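You operate a simulated robot arm through the tools that you are given. There is no shell and no other tool. Be economical: measure what you need, move in short steps, check, and stop when the job is done.

You are at the controls of a simulated two-armed robot. One attempt, no reset.

## Task
On the grey table, fold the blue cloth in half, so that its two short edges meet.

Only the result counts: the job must be done as asked and must still hold three seconds after the hand-in. Knocking over, shifting, dropping, spilling or breaking anything else fails it. Flat cloth is picked up by pressing the open fingertips on it (5 to 10 N) and closing them slowly along it; thin cloth reads only 2 to 8 mm in the jaws.

## Robot
Two 7-joint arms with two-finger parallel grippers on one trunk, on a base that drives. Base frame: it is fixed to the floor where the robot stands at the start and does not move with it; the origin is under the middle of the robot, x ahead of it, y to its left, z up; the surface under the hand at the start is at about z = 0.75. Readings come in m, degrees, newtons and seconds.
The left shoulder is at the start at [0.07, 0.177, 0.995], the right one opposite. With the tool pointing down near the work surface each hand reaches from about 0.3 to 0.74 m from the robot's upright axis, wherever it stands, measured 20 degrees to its own side. Places, roughly: grey table [0.6, 0.5, 0.8]. Payload 3.43 kg a hand.
Tool frame (each hand has its own): the origin (TCP) lies between the finger pads and is the grasp point; the fingertips stand 0.03 m ahead of it; z points along the fingers, y is the line along which they close. Largest opening 0.094 m; finger width 0.028, thickness 0.01; the body of the gripper, 0.05 by 0.096 m, starts 0.055 m behind the TCP.
Orientation is told as [roll, pitch, yaw] about the base's x, y, z axes, in that order, counted from this pose: with the fingers straight down and closing along the base's y, the tool's x points along the base's -x, its y along +y and its z along -z.

## Interface
- The arms move only by the tool nudge_tool. It takes "left_motion", "right_motion" or both (then of equal length, played together; a hand with none holds still); each is a list of rows, each a list of 7 numbers: the shift along the tool's x, y, z in units of 100 mm (1.0 is 100 mm), then the turn, a rotation vector about the tool's x, y, z in units of 180 degrees (1.0 is 180 degrees), then the finger opening in m, from 0 to 0.094. In form: [[dx, dy, dz, ax, ay, az, claw], ...]. A call has 1 to 12 rows; each row is the pose to reach, as a shift and turn from the pose commanded when the call began, along the tool's axes at that moment. A call with a number of a shift or a turn outside -1 to 1 is refused whole. Rows are played at 5 a second. More than 0.05 m and 8.6 degrees between two rows, or a gripper value outside its range, and nothing of the call is played. Where a pose cannot be reached the arm comes as near as it can. A force on the tool above 40 N (or 10 N above the force at the start of the call, whichever is more), or a blocked arm, ends the call early, and 0.2 s more pass. Each finger travels about 0.153 m/s and halts on what it meets, pressing with about 23 N; the grip force reading is that of the motor and also rises with nothing between the fingers. The clock runs only during rows and for 0.2 s after the last one: add rows that repeat a pose to give the fingers time. It gives the time, the measured TCP pose, the force on the tool (base axes), the opening and the grip force at its end, in the units of the frame above (readings bear some noise), with the torque about the TCP (base axes, N m) and any sound that the robot's microphone picked up.
- Cameras (640 x 400 px; columns grow to the right, rows downward): "scene" is now at [0.119, 0.0209, 1.2866]; the picture's right is [0.29, -0.96, 0.00], its down [-0.79, -0.24, -0.57] and it looks along [0.54, 0.17, -0.82] (base axes); focal length 292 px, centre (320, 200). "left" rides on the left gripper at [0.076, -0.014, -0.103] in its tool frame; the picture's right is [0.18, 0.98, 0.00], its down [-0.75, 0.14, -0.64] and it looks along [-0.63, 0.12, 0.77] (tool axes); focal length 243 px, centre (320, 200). "right" rides on the right gripper at [0.076, 0.014, -0.103] in its tool frame; the picture's right is [-0.18, 0.98, 0.00], its down [-0.75, -0.14, -0.64] and it looks along [-0.63, -0.12, 0.77] (tool axes); focal length 243 px, centre (320, 200). There is no depth. A picture from a camera that has moved, and an enlarged one, comes with that camera's place and axes in the base frame and with its lens.
- capture(camera): a new picture of that camera. No time passes.
- raise_lower(by): slides the trunk up (or, below 0, down) by that many m; the arms and the scene camera ride with it, the base frame stays. It gives what a move gives, with no picture.
- steer(legs): drives the robot by 1 to 6 legs, each [ahead, turn to the left] in m and degrees, along the robot's own axes; the way and the turn of a leg run together, so that a leg with both is an arc; at most 1.5 m and 180 degrees a leg. The arms and the cameras ride along, it lands a little off, and it stops where it bumps. It gives what a move gives.
- pan_tilt(pan, tilt): turns the head with the scene camera to pan (to the left, within 86 degrees either way) and tilt (down, from -29 to 69), counted from straight ahead of the robot. It gives what a move gives.
- enlarge(camera, box): a new picture of the part [left, top, right, bottom] of that camera's present view, enlarged. No time passes.
- sign_off(): hands the job in; it is judged then, once.

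Work in short steps. Places have to be worked out from the pictures, the camera data and where the tool is seen: move nearer, look again, correct. Check each grasp and each placing, and mend what went wrong. You have 120 turns and 92 pictures in all, those below and enlarged ones among them. Open the grippers and draw the arms clear of the work before you hand the job in, unless the task says otherwise; then end with one line.

The tools are called after "Emit:" by a JSON object that holds its "api" and its "payload". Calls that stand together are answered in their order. nudge_tool: Moves the arms, as the interface text tells. Its arguments: {"type":"object","properties":{"left_motion":{"type":"array","items":{"type":"array","items":{"type":"number"}}},"right_motion":{"type":"array","items":{"type":"array","items":{"type":"number"}}}},"required":[]} The other tools are called the same way: raise_lower (by) slides the trunk up or down; steer (legs) drives the base; pan_tilt (pan, tilt) turns the head that bears the scene camera; capture (camera) takes a picture; enlarge (camera, box) takes an enlarged picture of a part of a camera's view; sign_off () hands the job in.

At the start:

```text
clock: 0.0
left_eef_pos: [0.4357, 0.3699, 0.9638]
left_tcp_rot: [0.1, 0.1, 0.0]
left_ft_force: [0.4, 0.3, -0.3]
left_torque: [0.01, -0.01, -0.02]
left_grip_width: 0.0941
left_finger_force: 0.0
right_eef_pos: [0.3586, -0.0243, 0.9012]
right_tcp_rot: [0.0, 0.0, 0.2]
right_ft_force: [-0.4, 0.7, -0.1]
right_torque: [0.01, 0.01, 0.03]
right_grip_width: 0.094
right_finger_force: 0.0
trunk travel left (down, up): [-0.575, 0.265]
robot x, y, heading: [0.0018, -0.0026, -0.2]
head pan, tilt: [17.1, 55.5]
```

scene: 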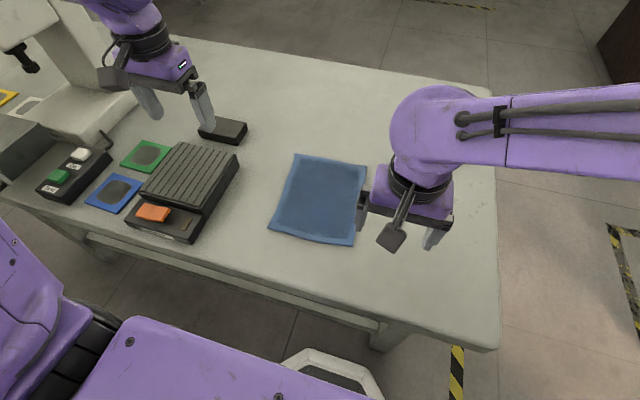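
right: 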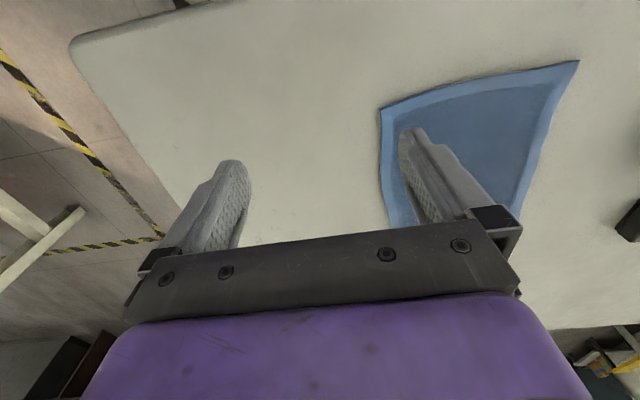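
left: 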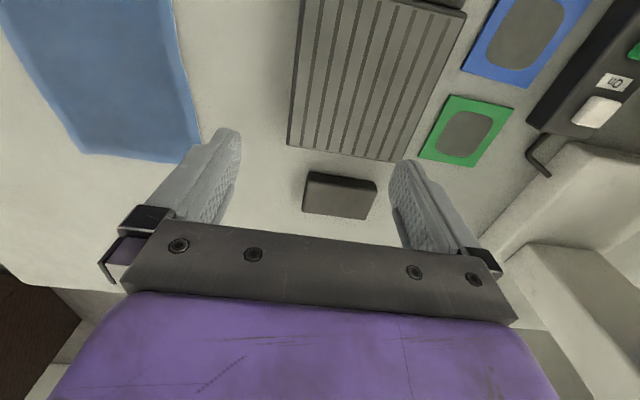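

I estimate the cloth at x≈0.37–0.61, y≈0.03–0.23, with its short edges near and far along y. I'll zoom in to refine the corners.

Emit:
{"api": "enlarge", "payload": {"camera": "scene", "box": [240, 130, 400, 270]}}

```text
2.86 times, centred on (320, 200) of scene
camera zoom: at [0.119, 0.0209, 1.2866], right [0.29, -0.96, 0.0], down [-0.79, -0.24, -0.57], along [0.54, 0.17, -0.82], focal length 833 px, centre (320, 200)
```

zoom: 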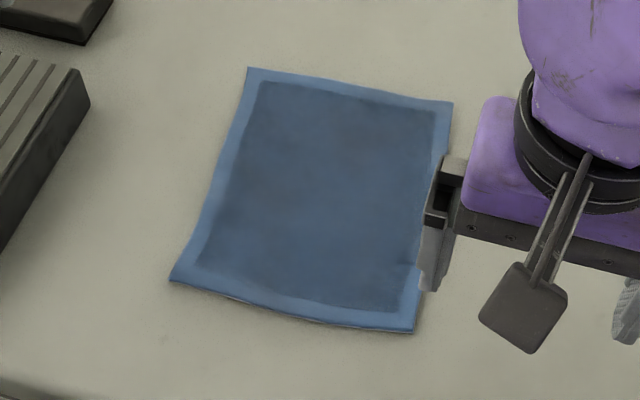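

The near short edge runs from about (0.383, 0.036) to (0.371, 0.217), and the far one from (0.603, 0.054) to (0.589, 0.235). I'll bring both hands over the near corners, staying high.

Emit:
{"api": "nudge_tool", "payload": {"left_motion": [[0, -0.25, 0.1, 0, 0, 0, 0.07], [0.1, -0.5, 0.2, 0, 0, -0.011, 0.05], [0.2, -0.75, 0.3, 0, 0, -0.022, 0.03], [0.25, -1.0, 0.4, 0, 0, -0.022, 0.03]], "right_motion": [[-0.09, 0.2, 0.0, 0, 0, 0, 0.07], [-0.18, 0.45, 0.0, 0, 0, -0.011, 0.05], [-0.25, 0.65, 0.1, 0, 0, -0.022, 0.03], [-0.34, 0.88, 0.2, 0, 0, -0.022, 0.03]]}}

```text
clock: 1.0
left_eef_pos: [0.4188, 0.2764, 0.9173]
left_tcp_rot: [-1.3, 0.4, 4.5]
left_ft_force: [-0.2, -0.3, 0.2]
left_torque: [-0.02, -0.02, 0.0]
left_grip_width: 0.0301
left_finger_force: 0.1
left hand out of reach, approached as far as the arm can: row 4
right_eef_pos: [0.3913, 0.0648, 0.8808]
right_tcp_rot: [0.0, 0.0, 4.1]
right_ft_force: [-0.1, 0.5, 0.5]
right_torque: [-0.04, -0.04, -0.01]
right_grip_width: 0.0297
right_finger_force: 0.1
trunk travel left (down, up): [-0.575, 0.265]
robot x, y, heading: [-0.0, 0.0047, 0.2]
head pan, tilt: [17.1, 55.5]
```

The left arm fell short at this height, and its reach should be better lower down. I'll lower the left hand, then move it inward.

Emit:
{"api": "nudge_tool", "payload": {"left_motion": [[0, 0, 0.3, 0, 0, 0, 0.03], [0, 0, 0.65, 0, 0, 0, 0.03], [0, -0.2, 0.7, 0, 0, 0, 0.03], [0, -0.4, 0.7, 0, 0, 0, 0.03]]}}

```text
clock: 2.0
left_eef_pos: [0.4218, 0.2345, 0.8496]
left_tcp_rot: [0.0, 0.0, 3.9]
left_ft_force: [0.2, -0.4, -0.5]
left_torque: [-0.03, 0.01, -0.04]
left_grip_width: 0.03
left_finger_force: 0.1
right_eef_pos: [0.3919, 0.0634, 0.8814]
right_tcp_rot: [0.1, 0.0, 3.9]
right_ft_force: [-0.5, -0.1, -0.1]
right_torque: [0.02, -0.05, 0.0]
right_grip_width: 0.0299
right_finger_force: 0.1
trunk travel left (down, up): [-0.575, 0.265]
robot x, y, heading: [0.0018, 0.0016, -0.1]
head pan, tilt: [17.1, 55.5]
```

Reach is fine lower down. Next I'll bring the left hand to its corner and lower both to z≈0.82.

Emit:
{"api": "nudge_tool", "payload": {"left_motion": [[0.15, -0.15, 0.1, 0, 0, 0, 0.03], [0.3, -0.3, 0.2, 0, 0, 0, 0.03], [0.44, -0.425, 0.3, 0, 0, 0, 0.03]], "right_motion": [[0, 0, 0.2, 0, 0, 0, 0.03], [0, 0, 0.4, 0, 0, 0, 0.03], [0, 0, 0.6, 0, 0, 0, 0.03]]}}

Emit:
{"api": "capture", "payload": {"camera": "scene"}}

Emit:
{"api": "capture", "payload": {"camera": "left"}}

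Emit:
{"api": "capture", "payload": {"camera": "right"}}

```text
clock: 2.8
left_eef_pos: [0.3817, 0.1884, 0.8207]
left_tcp_rot: [-0.1, -0.1, 3.9]
left_ft_force: [0.0, 0.4, -0.4]
left_torque: [-0.02, 0.01, 0.02]
left_grip_width: 0.03
left_finger_force: 0.1
right_eef_pos: [0.397, 0.0655, 0.8345]
right_tcp_rot: [1.4, -1.0, 3.6]
right_ft_force: [-0.3, -0.1, -0.4]
right_torque: [0.02, 0.02, 0.01]
right_grip_width: 0.0299
right_finger_force: 0.1
trunk travel left (down, up): [-0.575, 0.265]
robot x, y, heading: [-0.0016, -0.0038, 0.0]
head pan, tilt: [17.1, 55.5]
```

```text
87 pictures are left
camera scene: at [0.1187, 0.0205, 1.2867], right [0.29, -0.96, 0.0], down [-0.79, -0.24, -0.57], along [0.54, 0.17, -0.82], focal length 292 px, centre (320, 200)
```

scene: 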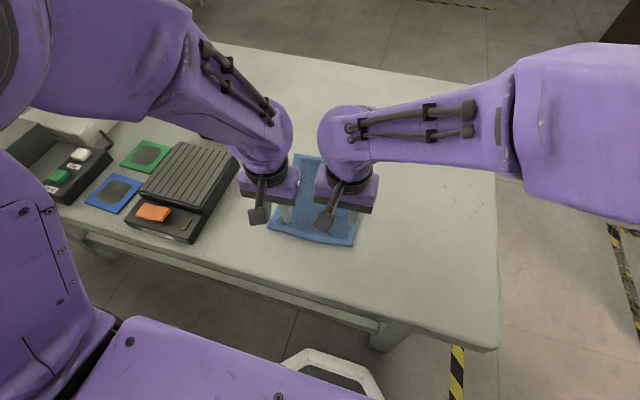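

```text
86 pictures are left
camera left: at [0.3054, 0.169, 0.9226], right [-0.25, 0.97, 0.0], down [0.74, 0.19, 0.64], along [0.62, 0.16, -0.77], focal length 243 px, centre (320, 200)
```

left: 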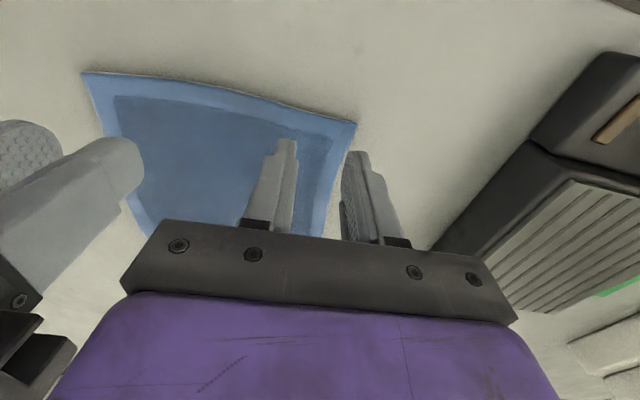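

```text
85 pictures are left
camera right: at [0.3172, 0.0718, 0.936], right [0.12, 0.99, 0.03], down [0.75, -0.11, 0.65], along [0.65, -0.06, -0.76], focal length 243 px, centre (320, 200)
```

right: 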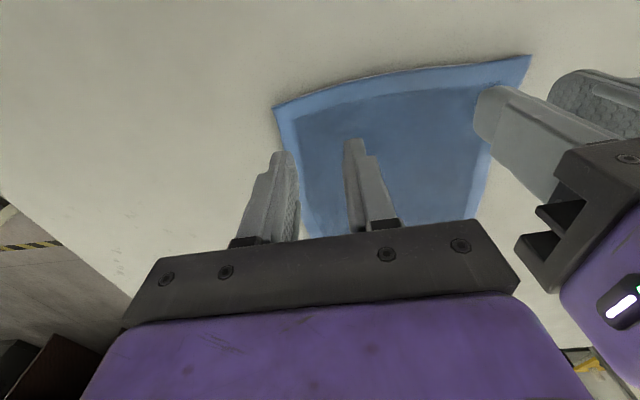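

Both wrist cameras put the near edge at (0.377, 0.035)–(0.366, 0.211). The right hand hasn't quite reached its command, so I'll try shifting it slightly towards the edge and settling.

Emit:
{"api": "nudge_tool", "payload": {"left_motion": [[0.01, 0, 0, 0, 0, 0, 0.03], [0.03, 0, 0, 0, 0, 0, 0.03], [0.03, 0, 0, 0, 0, 0, 0.03]], "right_motion": [[0.02, 0, 0, 0, 0, 0, 0.03], [0.05, 0, 0, 0, 0, 0, 0.03], [0.05, 0, 0, 0, 0, 0, 0.03]]}}

```text
clock: 3.6
left_eef_pos: [0.3799, 0.1889, 0.8185]
left_tcp_rot: [0.1, 0.0, 4.0]
left_ft_force: [0.9, 0.2, 0.0]
left_torque: [0.0, 0.0, 0.01]
left_grip_width: 0.0301
left_finger_force: 0.1
right_eef_pos: [0.3908, 0.0616, 0.8283]
right_tcp_rot: [1.5, -0.1, 3.1]
right_ft_force: [-0.4, 0.1, -0.1]
right_torque: [-0.01, -0.01, -0.02]
right_grip_width: 0.0299
right_finger_force: 0.0
trunk travel left (down, up): [-0.575, 0.265]
robot x, y, heading: [0.0039, 0.0011, -0.0]
head pan, tilt: [17.1, 55.5]
```

The right arm is at its near-side limit. I'll back the base up 7 cm to give both arms more room, since the far end stays within 0.74 m.

Emit:
{"api": "steer", "payload": {"legs": [[-0.07, 0]]}}

```text
clock: 4.6
left_eef_pos: [0.3089, 0.1874, 0.8201]
left_tcp_rot: [0.0, -0.1, 3.9]
left_ft_force: [0.3, -1.3, 0.2]
left_torque: [-0.01, -0.02, 0.04]
left_grip_width: 0.0299
left_finger_force: 0.0
right_eef_pos: [0.3203, 0.0634, 0.8299]
right_tcp_rot: [1.4, -0.3, 3.4]
right_ft_force: [-0.1, 0.1, 0.4]
right_torque: [0.0, -0.03, 0.02]
right_grip_width: 0.0298
right_finger_force: 0.2
trunk travel left (down, up): [-0.575, 0.265]
robot x, y, heading: [-0.0711, 0.0019, -0.0]
head pan, tilt: [17.1, 55.5]
```

Now I'll move both hands forward again over the near corners.

Emit:
{"api": "nudge_tool", "payload": {"left_motion": [[-0.35, -0.02, 0, 0, 0, 0, 0.03], [-0.7, -0.04, 0, 0, 0, 0, 0.03], [-0.7, -0.04, 0, 0, 0, 0, 0.03]], "right_motion": [[-0.35, -0.02, 0, 0, 0, 0, 0.03], [-0.68, -0.04, 0, 0, 0, 0, 0.03], [-0.68, -0.04, 0, 0, 0, 0, 0.03]]}}

```text
clock: 5.4
left_eef_pos: [0.3804, 0.1893, 0.8193]
left_tcp_rot: [0.0, -0.2, 3.8]
left_ft_force: [-0.3, -0.5, -0.3]
left_torque: [0.0, 0.0, 0.01]
left_grip_width: 0.03
left_finger_force: 0.1
right_eef_pos: [0.3966, 0.0595, 0.8493]
right_tcp_rot: [3.9, -1.0, 2.0]
right_ft_force: [1.1, 0.2, 0.4]
right_torque: [0.02, 0.01, 0.01]
right_grip_width: 0.03
right_finger_force: 0.2
trunk travel left (down, up): [-0.575, 0.265]
robot x, y, heading: [-0.0699, 0.0003, 0.1]
head pan, tilt: [17.1, 55.5]
```

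The right arm got worse, so base distance isn't the limit. I'll look at its configuration.

Emit:
{"api": "capture", "payload": {"camera": "scene"}}

```text
84 pictures are left
camera scene: at [0.048, 0.0211, 1.2867], right [0.29, -0.96, 0.0], down [-0.79, -0.24, -0.57], along [0.54, 0.17, -0.82], focal length 292 px, centre (320, 200)
```

scene: 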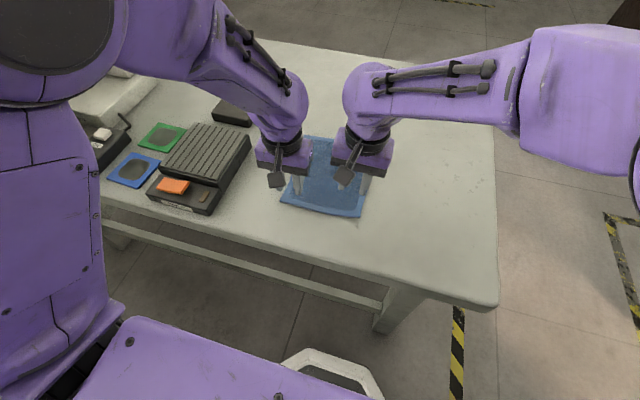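

The right arm is reaching across its body. I'll raise both hands and turn the base about 12° left so it has a better angle.

Emit:
{"api": "nudge_tool", "payload": {"left_motion": [[0, 0, -0.25, 0, 0, 0, 0.03], [0, 0, -0.4, 0, 0, 0, 0.03]], "right_motion": [[0, -0.2, -0.25, 0, 0, 0, 0.03], [0, -0.4, -0.4, 0, 0, 0, 0.03]]}}

Emit:
{"api": "steer", "payload": {"legs": [[0, 12]]}}

```text
clock: 6.0
left_eef_pos: [0.3793, 0.1868, 0.8585]
left_tcp_rot: [0.0, 0.0, 3.9]
left_ft_force: [-0.4, -0.3, 0.1]
left_torque: [0.04, -0.02, 0.01]
left_grip_width: 0.03
left_finger_force: 0.1
right_eef_pos: [0.3912, 0.0205, 0.8671]
right_tcp_rot: [1.4, -0.1, 3.5]
right_ft_force: [-0.9, 0.3, 0.7]
right_torque: [0.01, 0.03, 0.04]
right_grip_width: 0.0299
right_finger_force: 0.0
trunk travel left (down, up): [-0.575, 0.265]
robot x, y, heading: [-0.0706, 0.0017, 0.0]
head pan, tilt: [17.1, 55.5]
```

```text
clock: 7.2
left_eef_pos: [0.3299, 0.2783, 0.8586]
left_tcp_rot: [-0.1, 0.0, 16.0]
left_ft_force: [0.3, 0.6, -0.6]
left_torque: [-0.01, 0.04, -0.01]
left_grip_width: 0.03
left_finger_force: 0.1
right_eef_pos: [0.3758, 0.1193, 0.8688]
right_tcp_rot: [1.6, -0.2, 15.4]
right_ft_force: [0.2, 0.4, 0.4]
right_torque: [0.01, 0.02, 0.02]
right_grip_width: 0.03
right_finger_force: 0.1
trunk travel left (down, up): [-0.575, 0.265]
robot x, y, heading: [-0.0665, -0.0012, 12.2]
head pan, tilt: [17.1, 55.5]
```

The turn worked. I'll return both hands to the near corners and restore yaw to about 4°.

Emit:
{"api": "nudge_tool", "payload": {"left_motion": [[-0.05, -0.2, 0, 0, 0, 0.02, 0.03], [-0.11, -0.45, 0, 0, 0, 0.04, 0.03], [-0.17, -0.75, 0.1, 0, 0, 0.0667, 0.03], [-0.23, -0.99, 0.2, 0, 0, 0.0667, 0.03], [-0.23, -0.99, 0.2, 0, 0, 0.0667, 0.03]], "right_motion": [[0.01, -0.2, 0, 0, 0, 0.02, 0.03], [0.02, -0.4, 0, 0, 0, 0.04, 0.03], [0.04, -0.56, 0.1, 0, 0, 0.0667, 0.03], [0.04, -0.56, 0.2, 0, 0, 0.0667, 0.03], [0.04, -0.56, 0.2, 0, 0, 0.0667, 0.03]]}}

```text
clock: 8.4
left_eef_pos: [0.3788, 0.1902, 0.8391]
left_tcp_rot: [0.0, 0.0, 4.1]
left_ft_force: [0.0, 0.0, 0.2]
left_torque: [-0.01, -0.01, -0.03]
left_grip_width: 0.0301
left_finger_force: 0.0
right_eef_pos: [0.3887, 0.0624, 0.8481]
right_tcp_rot: [1.5, 0.1, 3.5]
right_ft_force: [-0.7, 0.9, 0.2]
right_torque: [-0.01, -0.05, -0.02]
right_grip_width: 0.0303
right_finger_force: 0.1
trunk travel left (down, up): [-0.575, 0.265]
robot x, y, heading: [-0.0698, -0.0012, 12.5]
head pan, tilt: [17.1, 55.5]
```

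Both hands are tracking now. I'll correct the small right roll and lower both to z≈0.80.

Emit:
{"api": "nudge_tool", "payload": {"left_motion": [[0, 0, 0.2, 0, 0, 0, 0.03], [0, 0, 0.4, 0, 0, 0, 0.03], [0, 0, 0.4, 0, 0, 0, 0.03]], "right_motion": [[0.01, 0, 0.2, 0.004, 0, -0.001, 0.03], [0.02, 0, 0.4, 0.008, 0, -0.002, 0.03], [0.02, 0.0, 0.48, 0.008, 0, -0.002, 0.03]]}}

Emit:
{"api": "capture", "payload": {"camera": "left"}}

Emit:
{"api": "capture", "payload": {"camera": "right"}}

```text
clock: 9.2
left_eef_pos: [0.3791, 0.1896, 0.7963]
left_tcp_rot: [0.1, 0.0, 4.1]
left_ft_force: [1.0, -0.2, -0.2]
left_torque: [-0.01, 0.0, -0.01]
left_grip_width: 0.0301
left_finger_force: 0.0
right_eef_pos: [0.3859, 0.0648, 0.7982]
right_tcp_rot: [0.1, 0.1, 3.9]
right_ft_force: [0.7, -0.7, 0.2]
right_torque: [-0.01, -0.01, -0.01]
right_grip_width: 0.03
right_finger_force: 0.0
trunk travel left (down, up): [-0.575, 0.265]
robot x, y, heading: [-0.0668, 0.0049, 12.1]
head pan, tilt: [17.1, 55.5]
```

```text
83 pictures are left
camera left: at [0.3032, 0.17, 0.8999], right [-0.25, 0.97, 0.0], down [0.74, 0.19, 0.64], along [0.62, 0.16, -0.77], focal length 243 px, centre (320, 200)
```

left: 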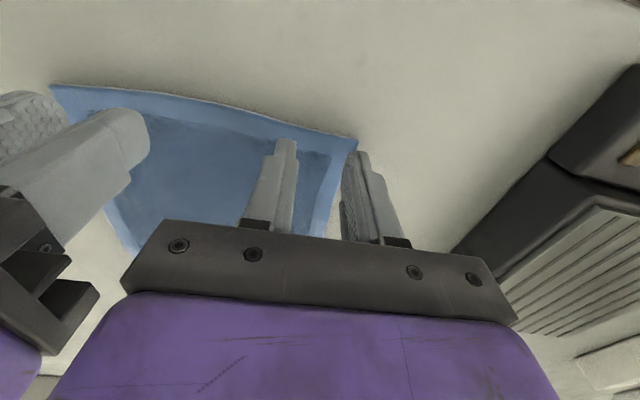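

```text
82 pictures are left
camera right: at [0.3083, 0.0736, 0.9013], right [0.12, 0.99, 0.0], down [0.76, -0.09, 0.64], along [0.64, -0.07, -0.77], focal length 243 px, centre (320, 200)
```

right: 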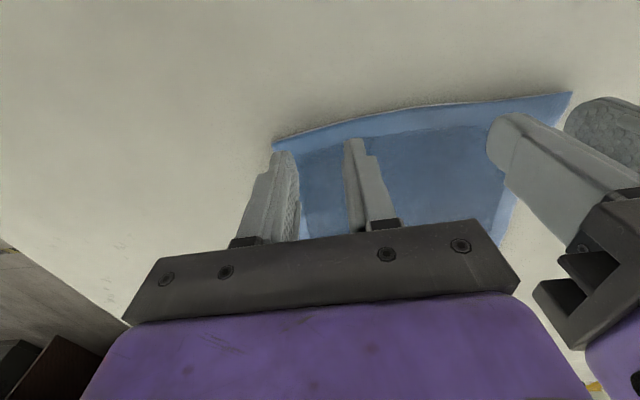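

The left outer finger is about 4 mm past the cloth's side edge, so I'll shift the left hand in 6 mm and the right in 2 mm. Then I'll creep down to just above contact.

Emit:
{"api": "nudge_tool", "payload": {"left_motion": [[0, -0.06, 0, 0, 0, 0, 0.03], [0, -0.06, 0.05, 0, 0, 0, 0.03], [0, -0.06, 0.1, 0, 0, 0, 0.03], [0, -0.06, 0.13, 0, 0, 0, 0.03]], "right_motion": [[0, 0.02, 0, 0, 0, 0, 0.03], [0, 0.02, 0.05, 0, 0, 0, 0.03], [0, 0.02, 0.1, 0, 0, 0, 0.03], [0, 0.02, 0.13, 0, 0, 0, 0.03]]}}

```text
clock: 10.2
left_eef_pos: [0.3802, 0.1836, 0.7855]
left_tcp_rot: [0.0, 0.0, 4.1]
left_ft_force: [0.5, -0.7, 0.8]
left_torque: [-0.02, 0.03, 0.02]
left_grip_width: 0.0298
left_finger_force: 0.1
right_eef_pos: [0.385, 0.0663, 0.7876]
right_tcp_rot: [0.3, 0.1, 3.8]
right_ft_force: [-0.6, 0.1, 0.2]
right_torque: [0.0, 0.0, -0.01]
right_grip_width: 0.0299
right_finger_force: 0.1
trunk travel left (down, up): [-0.575, 0.265]
robot x, y, heading: [-0.0693, -0.0002, 12.3]
head pan, tilt: [17.1, 55.5]
```

There's no contact yet at z≈0.786, so I'll go down another 5 mm in small steps.

Emit:
{"api": "nudge_tool", "payload": {"left_motion": [[0, 0, 0.02, 0, 0, 0, 0.03], [0, 0, 0.04, 0, 0, 0, 0.03], [0, 0, 0.04, 0, 0, 0, 0.03]], "right_motion": [[0, 0, 0.03, 0, 0, 0, 0.03], [0, 0, 0.05, 0, 0, 0, 0.03], [0, 0, 0.06, 0, 0, 0, 0.03]]}}

```text
clock: 11.0
left_eef_pos: [0.3799, 0.1837, 0.7832]
left_tcp_rot: [0.0, -0.4, 4.2]
left_ft_force: [3.0, 2.1, 22.1]
left_torque: [-0.09, -0.12, 0.0]
left_grip_width: 0.0299
left_finger_force: 0.1
right_eef_pos: [0.3861, 0.0674, 0.7834]
right_tcp_rot: [0.7, 0.0, 3.6]
right_ft_force: [-0.7, 1.8, 5.1]
right_torque: [0.01, 0.03, 0.03]
right_grip_width: 0.0302
right_finger_force: 0.0
trunk travel left (down, up): [-0.575, 0.265]
robot x, y, heading: [-0.0687, -0.0002, 12.2]
head pan, tilt: [17.1, 55.5]
```

Both hands are in contact, left at 22 N and right at 5 N. I'll ease the left to about 8 N, press the right slightly more, then close both slowly.

Emit:
{"api": "nudge_tool", "payload": {"left_motion": [[0, 0, -0.025, 0, 0, 0, 0.03], [0, 0, -0.025, 0, 0, 0, 0.027], [0, 0, -0.025, 0, 0, 0, 0.024], [0, 0, -0.025, 0, 0, 0, 0.02], [0, 0, -0.025, 0, 0, 0, 0.016], [0, 0, -0.025, 0, 0, 0, 0.012], [0, 0, -0.025, 0, 0, 0, 0.008], [0, 0, -0.025, 0, 0, 0, 0.004], [0, 0, -0.025, 0, 0, 0, 0.0], [0, 0, -0.025, 0, 0, 0, 0.0]], "right_motion": [[0, 0, 0.005, 0, 0, 0, 0.03], [0, 0, 0.005, 0, 0, 0, 0.027], [0, 0, 0.005, 0, 0, 0, 0.024], [0, 0, 0.005, 0, 0, 0, 0.02], [0, 0, 0.005, 0, 0, 0, 0.016], [0, 0, 0.005, 0, 0, 0, 0.012], [0, 0, 0.005, 0, 0, 0, 0.008], [0, 0, 0.005, 0, 0, 0, 0.004], [0, 0, 0.005, 0, 0, 0, 0.0], [0, 0, 0.005, 0, 0, 0, 0.0]]}}

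Emit:
{"api": "capture", "payload": {"camera": "left"}}

Emit:
{"api": "capture", "payload": {"camera": "right"}}

```text
clock: 13.2
left_eef_pos: [0.3787, 0.1837, 0.7832]
left_tcp_rot: [0.0, -0.1, 4.1]
left_ft_force: [-0.5, -3.5, 3.9]
left_torque: [-0.12, -0.01, 0.01]
left_grip_width: 0.0036
left_finger_force: 22.9
right_eef_pos: [0.3847, 0.0674, 0.7842]
right_tcp_rot: [0.6, 0.2, 3.4]
right_ft_force: [0.3, 2.1, 20.3]
right_torque: [0.07, -0.07, 0.0]
right_grip_width: 0.0001
right_finger_force: 23.6
trunk travel left (down, up): [-0.575, 0.265]
robot x, y, heading: [-0.0691, -0.0004, 12.2]
head pan, tilt: [17.1, 55.5]
```

```text
81 pictures are left
camera left: at [0.3025, 0.1635, 0.8866], right [-0.25, 0.97, 0.0], down [0.74, 0.19, 0.64], along [0.62, 0.16, -0.77], focal length 243 px, centre (320, 200)
```

left: 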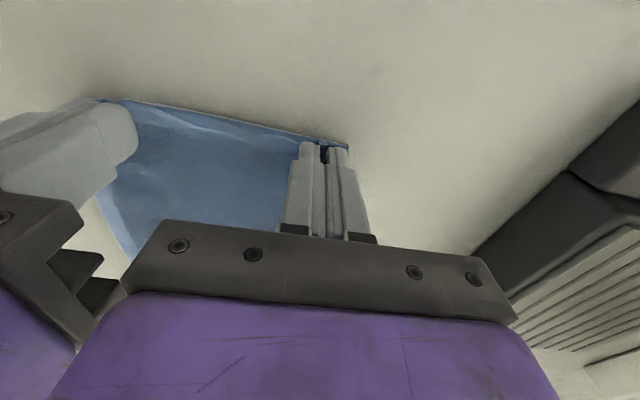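

```text
80 pictures are left
camera right: at [0.3074, 0.0749, 0.8857], right [0.12, 0.99, 0.01], down [0.76, -0.1, 0.64], along [0.64, -0.07, -0.77], focal length 243 px, centre (320, 200)
```

right: 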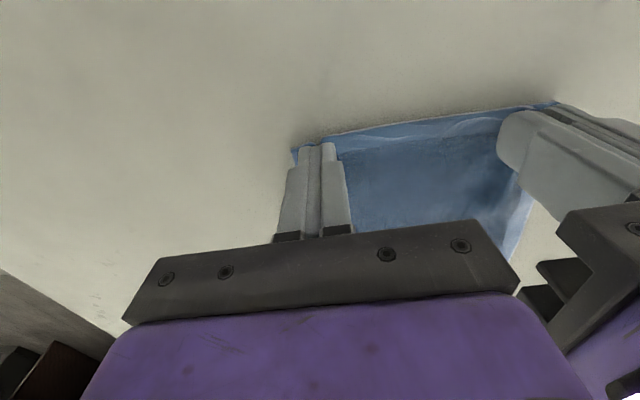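

The left hand has the cloth (3.6 mm), but the right missed (0.1 mm). I'll lift the right 10 mm, reopen, fix its roll and look.

Emit:
{"api": "nudge_tool", "payload": {"right_motion": [[0, 0, -0.06, 0.003, 0, -0.002, 0.0], [0, 0, -0.12, 0.003, 0, -0.002, 0.015], [0, 0, -0.12, 0.003, 0, -0.002, 0.036], [0, 0, -0.12, 0.003, 0, -0.002, 0.036]]}}

Emit:
{"api": "capture", "payload": {"camera": "right"}}

```text
clock: 14.2
left_eef_pos: [0.3808, 0.1841, 0.7836]
left_tcp_rot: [0.0, -0.1, 4.1]
left_ft_force: [0.2, 0.9, 9.4]
left_torque: [0.05, 0.07, 0.03]
left_grip_width: 0.0035
left_finger_force: 22.7
right_eef_pos: [0.3853, 0.0681, 0.7941]
right_tcp_rot: [0.0, 0.0, 3.9]
right_ft_force: [-0.7, 0.6, -0.1]
right_torque: [0.0, 0.0, 0.01]
right_grip_width: 0.036
right_finger_force: 0.0
trunk travel left (down, up): [-0.575, 0.265]
robot x, y, heading: [-0.0674, -0.0002, 11.9]
head pan, tilt: [17.1, 55.5]
```

```text
79 pictures are left
camera right: at [0.3075, 0.0765, 0.8968], right [0.11, 0.99, 0.0], down [0.76, -0.09, 0.64], along [0.64, -0.07, -0.77], focal length 243 px, centre (320, 200)
```

right: 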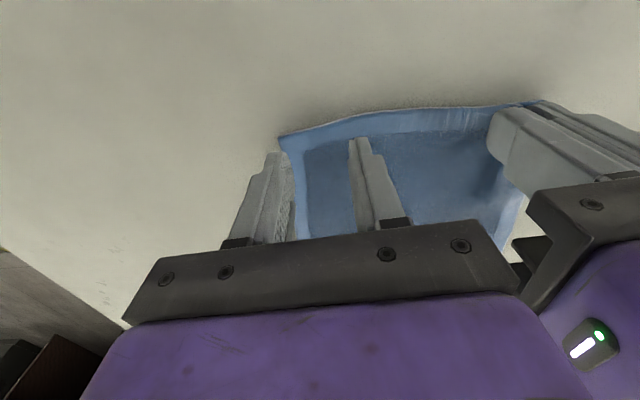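

The right corner shifted to about y=0.043, so its outer finger was just off the cloth. I'll move the right hand 9 mm inward and press again.

Emit:
{"api": "nudge_tool", "payload": {"right_motion": [[0, 0.05, 0, 0, 0, 0, 0.034], [0, 0.09, 0.03, 0, 0, 0, 0.034], [0, 0.09, 0.07, 0, 0, 0, 0.034], [0, 0.09, 0.1, 0, 0, 0, 0.034], [0, 0.09, 0.125, 0, 0, 0, 0.034], [0, 0.09, 0.125, 0, 0, 0, 0.034]]}}

```text
clock: 15.6
left_eef_pos: [0.38, 0.1841, 0.7827]
left_tcp_rot: [0.0, -0.1, 4.1]
left_ft_force: [0.0, 2.8, 10.7]
left_torque: [0.06, -0.01, -0.03]
left_grip_width: 0.0038
left_finger_force: 23.3
right_eef_pos: [0.3912, 0.0769, 0.7887]
right_tcp_rot: [1.2, -0.2, 3.3]
right_ft_force: [0.0, -0.2, 0.1]
right_torque: [0.02, 0.01, 0.01]
right_grip_width: 0.0342
right_finger_force: 0.1
trunk travel left (down, up): [-0.575, 0.265]
robot x, y, heading: [-0.0742, 0.0032, 12.2]
head pan, tilt: [17.1, 55.5]
```

The right arm is limited again because it wants to sit higher relative to the shoulder. Keeping the left grip, I'll raise both hands 6 cm, then lower the trunk by the same amount.

Emit:
{"api": "nudge_tool", "payload": {"left_motion": [[0, 0, -0.2, 0, 0, 0, 0.0], [0, 0, -0.4, 0, 0, 0, 0.0], [0, 0, -0.6, 0, 0, 0, 0.0], [0, 0, -0.6, 0, 0, 0, 0.0]], "right_motion": [[0, 0, -0.2, 0.003, 0, 0, 0.034], [0, 0, -0.4, 0.005, 0, 0, 0.034], [0, 0, -0.7, 0.006, 0, -0.003, 0.034], [0, 0, -0.7, 0.006, 0, -0.003, 0.034]]}}

Emit:
{"api": "raise_lower", "payload": {"by": -0.05}}

Emit:
{"api": "capture", "payload": {"camera": "right"}}

```text
clock: 16.6
left_eef_pos: [0.3806, 0.1842, 0.8436]
left_tcp_rot: [0.0, 0.0, 4.1]
left_ft_force: [0.5, 0.1, -0.1]
left_torque: [-0.02, -0.03, -0.02]
left_grip_width: 0.0036
left_finger_force: 22.8
right_eef_pos: [0.3844, 0.0757, 0.8499]
right_tcp_rot: [-1.6, 0.2, 4.8]
right_ft_force: [0.6, -0.2, -1.2]
right_torque: [-0.02, 0.03, -0.02]
right_grip_width: 0.0338
right_finger_force: 0.0
trunk travel left (down, up): [-0.575, 0.265]
robot x, y, heading: [-0.0713, -0.0015, 12.3]
head pan, tilt: [17.1, 55.5]
```

```text
clock: 17.5
left_eef_pos: [0.3809, 0.1836, 0.7944]
left_tcp_rot: [0.1, 0.0, 4.0]
left_ft_force: [0.0, 0.1, 0.1]
left_torque: [0.04, 0.0, -0.01]
left_grip_width: 0.0035
left_finger_force: 23.2
right_eef_pos: [0.385, 0.0759, 0.8]
right_tcp_rot: [-1.6, 0.2, 4.8]
right_ft_force: [-0.2, -0.5, -0.5]
right_torque: [-0.02, 0.02, 0.01]
right_grip_width: 0.034
right_finger_force: 0.0
trunk travel left (down, up): [-0.525, 0.315]
robot x, y, heading: [-0.0676, 0.0003, 12.4]
head pan, tilt: [17.1, 55.5]
```

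```text
78 pictures are left
camera right: at [0.3066, 0.086, 0.9029], right [0.1, 0.99, -0.03], down [0.76, -0.06, 0.64], along [0.64, -0.09, -0.76], focal length 243 px, centre (320, 200)
```

right: 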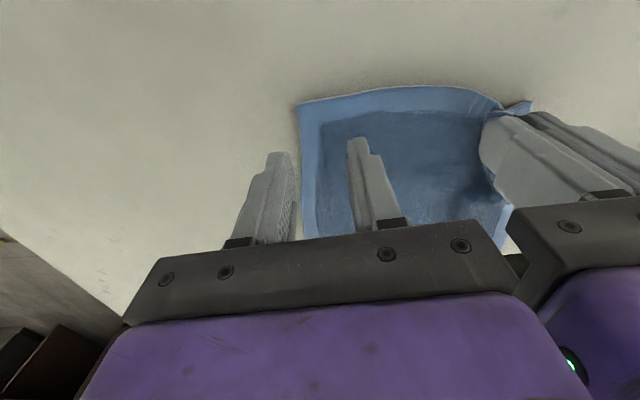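

The right near corner moved a little. I'll look at the whole cloth.

Emit:
{"api": "enlarge", "payload": {"camera": "scene", "box": [220, 80, 420, 230]}}

```text
2.67 times, centred on (320, 155) of scene
camera zoom: at [0.0421, 0.0453, 1.2366], right [0.49, -0.87, 0.0], down [-0.72, -0.4, -0.57], along [0.49, 0.28, -0.82], focal length 778 px, centre (320, 320)
```

zoom: 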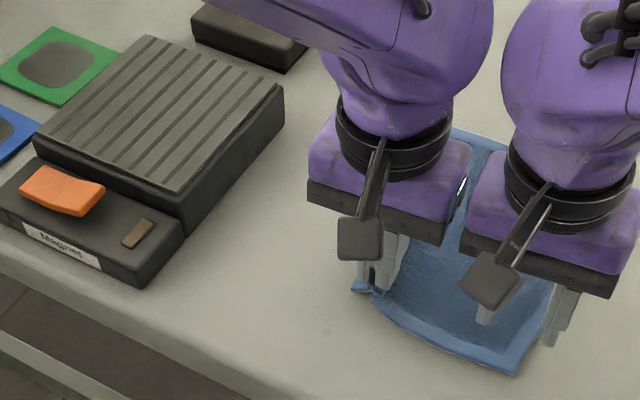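

The remaining free width is too short for both gripper bodies. I'll release the left hand and regrip both with smaller bunches nearer the corners.

Emit:
{"api": "nudge_tool", "payload": {"left_motion": [[0, 0.0, 0.08, 0, 0, 0, 0.0], [0, 0, 0.09, 0, 0, 0, 0.01], [0, 0, 0.09, 0, 0, 0, 0.03], [0, 0, 0.0, 0, 0, 0, 0.03], [0, 0.0, -0.2, 0, 0, 0, 0.03], [0, 0.2, -0.4, 0, 0, 0, 0.022]], "right_motion": [[0, 0.0, -0.1, 0, 0, 0, 0.03], [0, -0.1, -0.1, -0.005, 0, 0.003, 0.03], [0, -0.2, -0.1, -0.009, 0, 0.004, 0.03], [0, -0.3, -0.1, -0.009, 0, 0.004, 0.022], [0, -0.3, -0.1, -0.009, 0, 0.004, 0.022], [0, -0.3, -0.1, -0.009, 0, 0.004, 0.022]]}}

Emit:
{"api": "capture", "payload": {"camera": "right"}}

Emit:
{"api": "capture", "payload": {"camera": "left"}}

```text
clock: 18.9
left_eef_pos: [0.378, 0.2045, 0.8341]
left_tcp_rot: [0.0, -0.1, 4.1]
left_ft_force: [-1.2, 0.1, -0.4]
left_torque: [-0.02, 0.0, -0.02]
left_grip_width: 0.0219
left_finger_force: 0.0
right_eef_pos: [0.3869, 0.0451, 0.8104]
right_tcp_rot: [0.0, 0.1, 4.0]
right_ft_force: [0.6, -0.2, 0.1]
right_torque: [-0.03, -0.01, 0.03]
right_grip_width: 0.0222
right_finger_force: 0.0
trunk travel left (down, up): [-0.525, 0.315]
robot x, y, heading: [-0.0658, 0.001, 12.2]
head pan, tilt: [17.1, 55.5]
```

```text
76 pictures are left
camera right: at [0.3094, 0.0544, 0.9139], right [0.11, 0.99, 0.0], down [0.76, -0.09, 0.64], along [0.64, -0.07, -0.77], focal length 243 px, centre (320, 200)
```

right: 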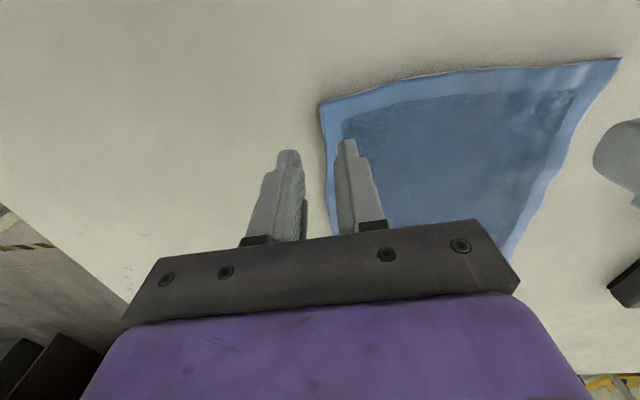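

```text
75 pictures are left
camera left: at [0.302, 0.1854, 0.9368], right [-0.25, 0.97, 0.0], down [0.74, 0.2, 0.64], along [0.62, 0.16, -0.77], focal length 243 px, centre (320, 200)
```

left: 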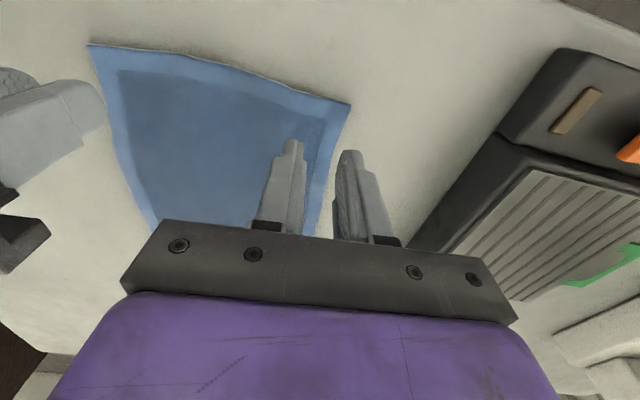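

The cloth has sprung flat, with near corners at (0.361, 0.048) and (0.355, 0.221). I'll place both hands with a 22 mm opening, just inside the corners and just above contact.

Emit:
{"api": "nudge_tool", "payload": {"left_motion": [[0.06, -0.04, 0.15, 0, 0, 0, 0.022], [0.115, -0.067, 0.3, 0, 0, 0, 0.022], [0.115, -0.067, 0.45, 0, 0, 0, 0.022], [0.115, -0.067, 0.47, 0, 0, 0, 0.022]], "right_motion": [[0.06, 0.14, 0.0, 0, 0, 0, 0.022], [0.135, 0.284, 0.05, 0, 0, 0, 0.022], [0.135, 0.284, 0.15, 0, 0, 0, 0.022], [0.135, 0.284, 0.23, 0, 0, 0, 0.022]]}}

Emit:
{"api": "capture", "payload": {"camera": "right"}}

Emit:
{"api": "capture", "payload": {"camera": "left"}}

```text
clock: 19.9
left_eef_pos: [0.3678, 0.1962, 0.7871]
left_tcp_rot: [0.0, 0.0, 4.1]
left_ft_force: [0.8, -0.2, -0.5]
left_torque: [-0.04, 0.03, -0.01]
left_grip_width: 0.0221
left_finger_force: 0.1
right_eef_pos: [0.3708, 0.0721, 0.7881]
right_tcp_rot: [0.1, 0.2, 4.1]
right_ft_force: [-0.1, 0.0, -0.2]
right_torque: [0.02, 0.03, 0.02]
right_grip_width: 0.022
right_finger_force: 0.1
trunk travel left (down, up): [-0.525, 0.315]
robot x, y, heading: [-0.0708, 0.0028, 11.9]
head pan, tilt: [17.1, 55.5]
```

```text
74 pictures are left
camera right: at [0.2936, 0.0811, 0.8908], right [0.11, 0.99, 0.0], down [0.76, -0.09, 0.64], along [0.64, -0.07, -0.77], focal length 243 px, centre (320, 200)
```

right: 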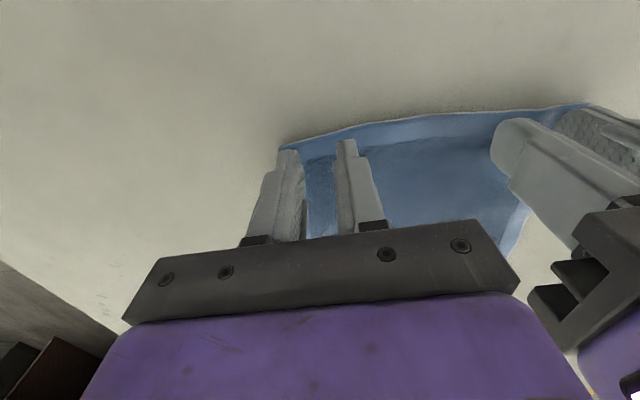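

```text
73 pictures are left
camera left: at [0.2914, 0.177, 0.8895], right [-0.25, 0.97, 0.0], down [0.74, 0.19, 0.64], along [0.62, 0.16, -0.77], focal length 243 px, centre (320, 200)
```

left: 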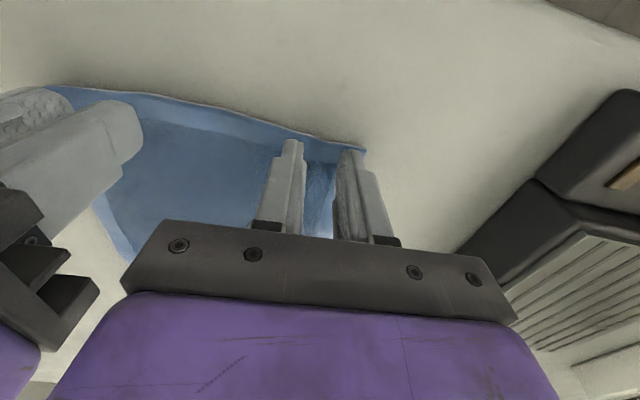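

All four fingertips are over the cloth. I'll press down gently.

Emit:
{"api": "nudge_tool", "payload": {"left_motion": [[0, 0, 0.03, 0, 0, 0, 0.022], [0, 0, 0.052, 0, 0, 0, 0.022], [0, 0, 0.052, 0, 0, 0, 0.022]], "right_motion": [[0, 0, 0.03, 0, 0, 0, 0.022], [0, 0, 0.06, 0, 0, 0, 0.022], [0, 0, 0.06, 0, 0, 0, 0.022]]}}

```text
clock: 20.7
left_eef_pos: [0.3667, 0.197, 0.7831]
left_tcp_rot: [-0.1, -0.3, 4.2]
left_ft_force: [-0.4, 0.6, 9.0]
left_torque: [0.03, -0.03, -0.04]
left_grip_width: 0.0218
left_finger_force: 0.1
right_eef_pos: [0.3714, 0.0713, 0.7832]
right_tcp_rot: [0.1, -0.1, 4.1]
right_ft_force: [1.4, 0.6, 9.1]
right_torque: [0.04, -0.08, -0.01]
right_grip_width: 0.0221
right_finger_force: 0.0
trunk travel left (down, up): [-0.525, 0.315]
robot x, y, heading: [-0.0656, -0.0031, 12.2]
head pan, tilt: [17.1, 55.5]
```

Both press with 9 N, which is in range. I'll close both slowly.

Emit:
{"api": "nudge_tool", "payload": {"left_motion": [[0, 0, 0, 0, 0, 0, 0.02], [0, 0, 0, 0, 0, 0, 0.017], [0, 0, 0, 0, 0, 0, 0.014], [0, 0, 0, 0, 0, 0, 0.011], [0, 0, 0, 0, 0, 0, 0.008], [0, 0, 0, 0, 0, 0, 0.005], [0, 0, 0, 0, 0, 0, 0.002], [0, 0, 0, 0, 0, 0, 0.0], [0, 0, 0, 0, 0, 0, 0.0]], "right_motion": [[0, 0, 0, 0, 0, 0, 0.02], [0, 0, 0, 0, 0, 0, 0.017], [0, 0, 0, 0, 0, 0, 0.014], [0, 0, 0, 0, 0, 0, 0.011], [0, 0, 0, 0, 0, 0, 0.008], [0, 0, 0, 0, 0, 0, 0.005], [0, 0, 0, 0, 0, 0, 0.002], [0, 0, 0, 0, 0, 0, 0.0], [0, 0, 0, 0, 0, 0, 0.0]]}}

Emit:
{"api": "capture", "payload": {"camera": "right"}}

Emit:
{"api": "capture", "payload": {"camera": "left"}}

```text
clock: 22.7
left_eef_pos: [0.3668, 0.1961, 0.7835]
left_tcp_rot: [0.1, 0.0, 4.2]
left_ft_force: [-0.1, -1.5, 9.1]
left_torque: [-0.01, -0.02, 0.02]
left_grip_width: 0.004
left_finger_force: 23.6
right_eef_pos: [0.3708, 0.072, 0.7842]
right_tcp_rot: [0.1, -0.1, 4.0]
right_ft_force: [0.4, -1.7, 12.8]
right_torque: [-0.02, -0.05, 0.03]
right_grip_width: 0.0
right_finger_force: 23.1
trunk travel left (down, up): [-0.525, 0.315]
robot x, y, heading: [-0.0665, 0.0015, 12.1]
head pan, tilt: [17.1, 55.5]
```

```text
72 pictures are left
camera right: at [0.2923, 0.0805, 0.8856], right [0.11, 0.99, 0.0], down [0.76, -0.09, 0.64], along [0.64, -0.07, -0.77], focal length 243 px, centre (320, 200)
```

right: 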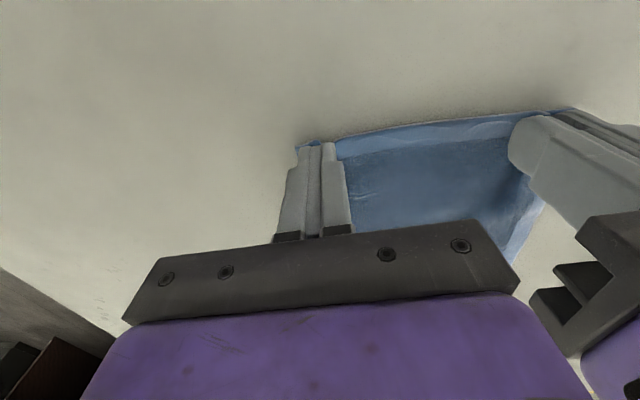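

```text
71 pictures are left
camera left: at [0.2903, 0.1765, 0.8856], right [-0.25, 0.97, 0.0], down [0.74, 0.19, 0.64], along [0.62, 0.16, -0.77], focal length 243 px, centre (320, 200)
```

left: 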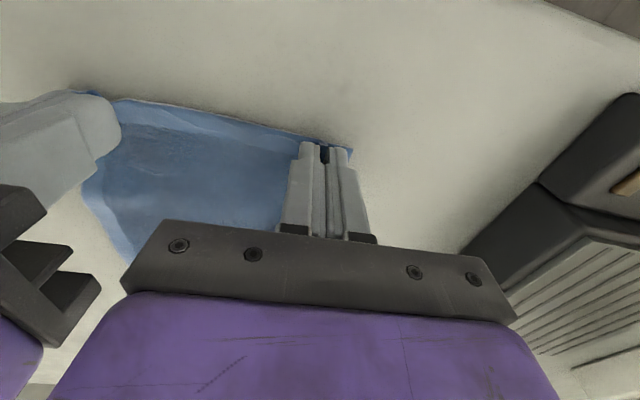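

The left grips (4 mm), but the right slipped again and its corner is now at y≈0.06. I'll retry the right alone with the left holding, 26 mm open and centred at y≈0.086.

Emit:
{"api": "nudge_tool", "payload": {"right_motion": [[0, 0, -0.06, 0, 0, 0, 0.0], [0, 0, -0.14, 0, 0, 0, 0.01], [0, 0.05, -0.14, 0, 0, 0, 0.026], [0, 0.14, -0.14, 0, 0, 0, 0.026], [0, 0.14, -0.08, 0, 0, 0, 0.026]]}}

Emit:
{"api": "capture", "payload": {"camera": "right"}}

```text
clock: 23.9
left_eef_pos: [0.3668, 0.1955, 0.7825]
left_tcp_rot: [0.0, -0.1, 4.0]
left_ft_force: [-3.2, -0.1, 14.8]
left_torque: [-0.02, 0.03, -0.02]
left_grip_width: 0.004
left_finger_force: 23.2
right_eef_pos: [0.3694, 0.0868, 0.7914]
right_tcp_rot: [0.2, 0.0, 4.2]
right_ft_force: [0.3, 0.4, -0.5]
right_torque: [0.02, 0.01, -0.06]
right_grip_width: 0.026
right_finger_force: 0.2
trunk travel left (down, up): [-0.525, 0.315]
robot x, y, heading: [-0.0678, -0.0026, 12.3]
head pan, tilt: [17.1, 55.5]
```

```text
70 pictures are left
camera right: at [0.2922, 0.0949, 0.8942], right [0.11, 0.99, 0.0], down [0.76, -0.09, 0.64], along [0.64, -0.07, -0.77], focal length 243 px, centre (320, 200)
```

right: 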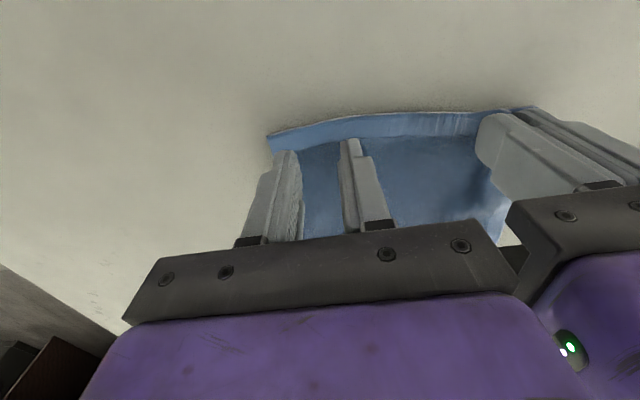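

The corner is at y≈0.055 and both fingers are over cloth. I'll shift 4 mm outward, press, and close very slowly.

Emit:
{"api": "nudge_tool", "payload": {"right_motion": [[0, -0.04, 0.03, 0, 0, 0, 0.026], [0, -0.04, 0.07, 0, 0, 0, 0.026], [0, -0.04, 0.095, 0, 0, 0, 0.026], [0, -0.04, 0.095, 0, 0, 0, 0.026]]}}

```text
clock: 24.9
left_eef_pos: [0.3664, 0.1944, 0.7836]
left_tcp_rot: [0.0, -0.2, 4.0]
left_ft_force: [1.7, 0.9, 6.7]
left_torque: [0.02, -0.05, 0.04]
left_grip_width: 0.0038
left_finger_force: 22.5
right_eef_pos: [0.3709, 0.0818, 0.7832]
right_tcp_rot: [0.1, -0.2, 4.0]
right_ft_force: [-1.2, -2.5, 21.9]
right_torque: [-0.08, 0.13, 0.02]
right_grip_width: 0.026
right_finger_force: 0.0
trunk travel left (down, up): [-0.525, 0.315]
robot x, y, heading: [-0.0652, -0.0028, 12.3]
head pan, tilt: [17.1, 55.5]
```

22 N is too hard, so I'll ease off about 2.2 mm and close slowly.

Emit:
{"api": "nudge_tool", "payload": {"right_motion": [[0, 0, -0.022, 0, 0, 0, 0.026], [0, 0, -0.022, 0, 0, 0, 0.024], [0, 0, -0.022, 0, 0, 0, 0.022], [0, 0, -0.022, 0, 0, 0, 0.019], [0, 0, -0.022, 0, 0, 0, 0.016], [0, 0, -0.022, 0, 0, 0, 0.013], [0, 0, -0.022, 0, 0, 0, 0.01], [0, 0, -0.022, 0, 0, 0, 0.007], [0, 0, -0.022, 0, 0, 0, 0.004], [0, 0, -0.022, 0, 0, 0, 0.001], [0, 0, -0.022, 0, 0, 0, 0.0], [0, 0, -0.022, 0, 0, 0, 0.0]]}}

Emit:
{"api": "capture", "payload": {"camera": "right"}}

```text
clock: 27.5
left_eef_pos: [0.3681, 0.1954, 0.7826]
left_tcp_rot: [0.0, -0.2, 4.1]
left_ft_force: [-3.3, -6.5, 13.1]
left_torque: [-0.18, 0.06, -0.05]
left_grip_width: 0.0041
left_finger_force: 23.6
right_eef_pos: [0.3705, 0.0834, 0.7831]
right_tcp_rot: [0.2, -0.1, 4.0]
right_ft_force: [-0.1, 7.2, 3.2]
right_torque: [0.23, -0.03, 0.01]
right_grip_width: 0.0037
right_finger_force: 23.4
trunk travel left (down, up): [-0.525, 0.315]
robot x, y, heading: [-0.0692, 0.0023, 12.2]
head pan, tilt: [17.1, 55.5]
```

```text
69 pictures are left
camera right: at [0.2917, 0.0914, 0.8866], right [0.11, 0.99, 0.0], down [0.76, -0.09, 0.64], along [0.64, -0.07, -0.77], focal length 243 px, centre (320, 200)
```

right: 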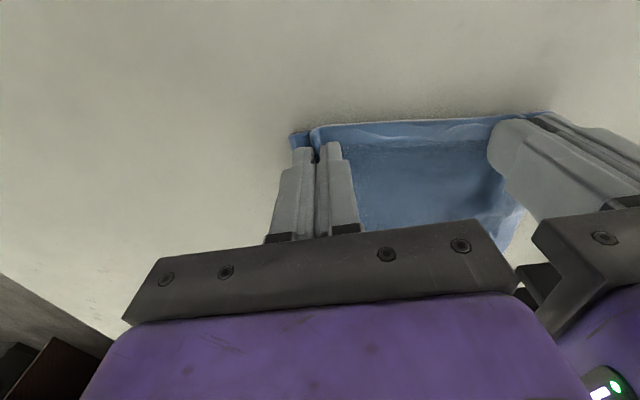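

Both hands hold the cloth (4.1 and 3.7 mm). I'll lift 5 cm and forward 3 cm with a slight tilt, then look.

Emit:
{"api": "nudge_tool", "payload": {"left_motion": [[-0.03, 0, -0.12, 0, 0, 0, 0.0], [-0.1, 0, -0.25, 0, 0.02, 0, 0.0], [-0.2, 0, -0.4, 0, 0.04, 0, 0.0], [-0.3, 0, -0.5, 0, 0.067, 0, 0.0], [-0.3, 0, -0.5, 0, 0.067, 0, 0.0]], "right_motion": [[-0.03, 0, -0.12, 0, 0, 0, 0.0], [-0.1, 0, -0.25, 0, 0.02, 0, 0.0], [-0.2, 0, -0.4, 0, 0.04, 0, 0.0], [-0.3, 0, -0.5, 0, 0.067, 0, 0.0], [-0.3, 0, -0.5, 0, 0.067, 0, 0.0]]}}

Emit:
{"api": "capture", "payload": {"camera": "right"}}

Emit:
{"api": "capture", "payload": {"camera": "left"}}

Emit:
{"api": "capture", "payload": {"camera": "scene"}}

```text
clock: 28.7
left_eef_pos: [0.3957, 0.198, 0.8322]
left_tcp_rot: [0.0, 12.1, 4.1]
left_ft_force: [0.8, -7.1, 0.4]
left_torque: [-0.21, -0.03, 0.0]
left_grip_width: 0.004
left_finger_force: 22.6
right_eef_pos: [0.3999, 0.0857, 0.8326]
right_tcp_rot: [0.1, 12.2, 4.1]
right_ft_force: [0.6, 7.3, 0.2]
right_torque: [0.2, -0.03, -0.06]
right_grip_width: 0.0037
right_finger_force: 23.0
trunk travel left (down, up): [-0.525, 0.315]
robot x, y, heading: [-0.0673, 0.0004, 12.5]
head pan, tilt: [17.1, 55.5]
```

```text
68 pictures are left
camera right: at [0.345, 0.0951, 0.9489], right [0.11, 0.99, -0.04], down [0.88, -0.08, 0.47], along [0.46, -0.08, -0.88], focal length 243 px, centre (320, 200)
```

right: 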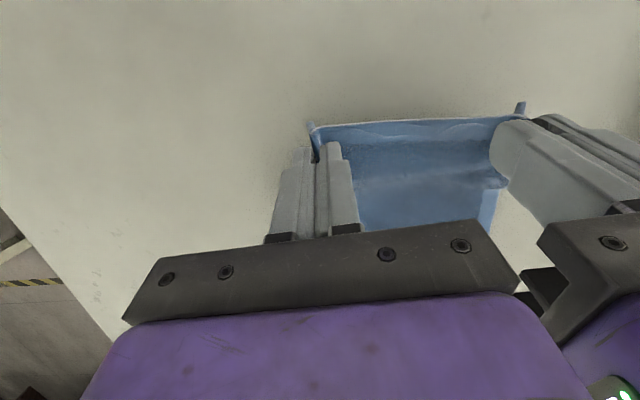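

```text
67 pictures are left
camera left: at [0.3435, 0.1805, 0.9485], right [-0.25, 0.97, 0.04], down [0.86, 0.2, 0.47], along [0.45, 0.15, -0.88], focal length 243 px, centre (320, 200)
```

left: 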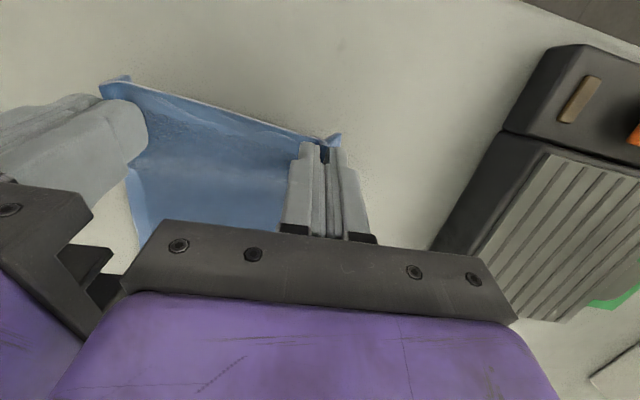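

```text
66 pictures are left
camera scene: at [0.0411, 0.0453, 1.2367], right [0.49, -0.87, 0.0], down [-0.72, -0.4, -0.57], along [0.49, 0.28, -0.82], focal length 292 px, centre (320, 200)
```

scene: 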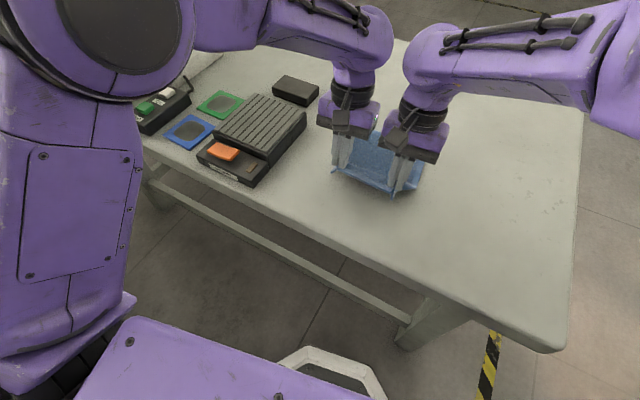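

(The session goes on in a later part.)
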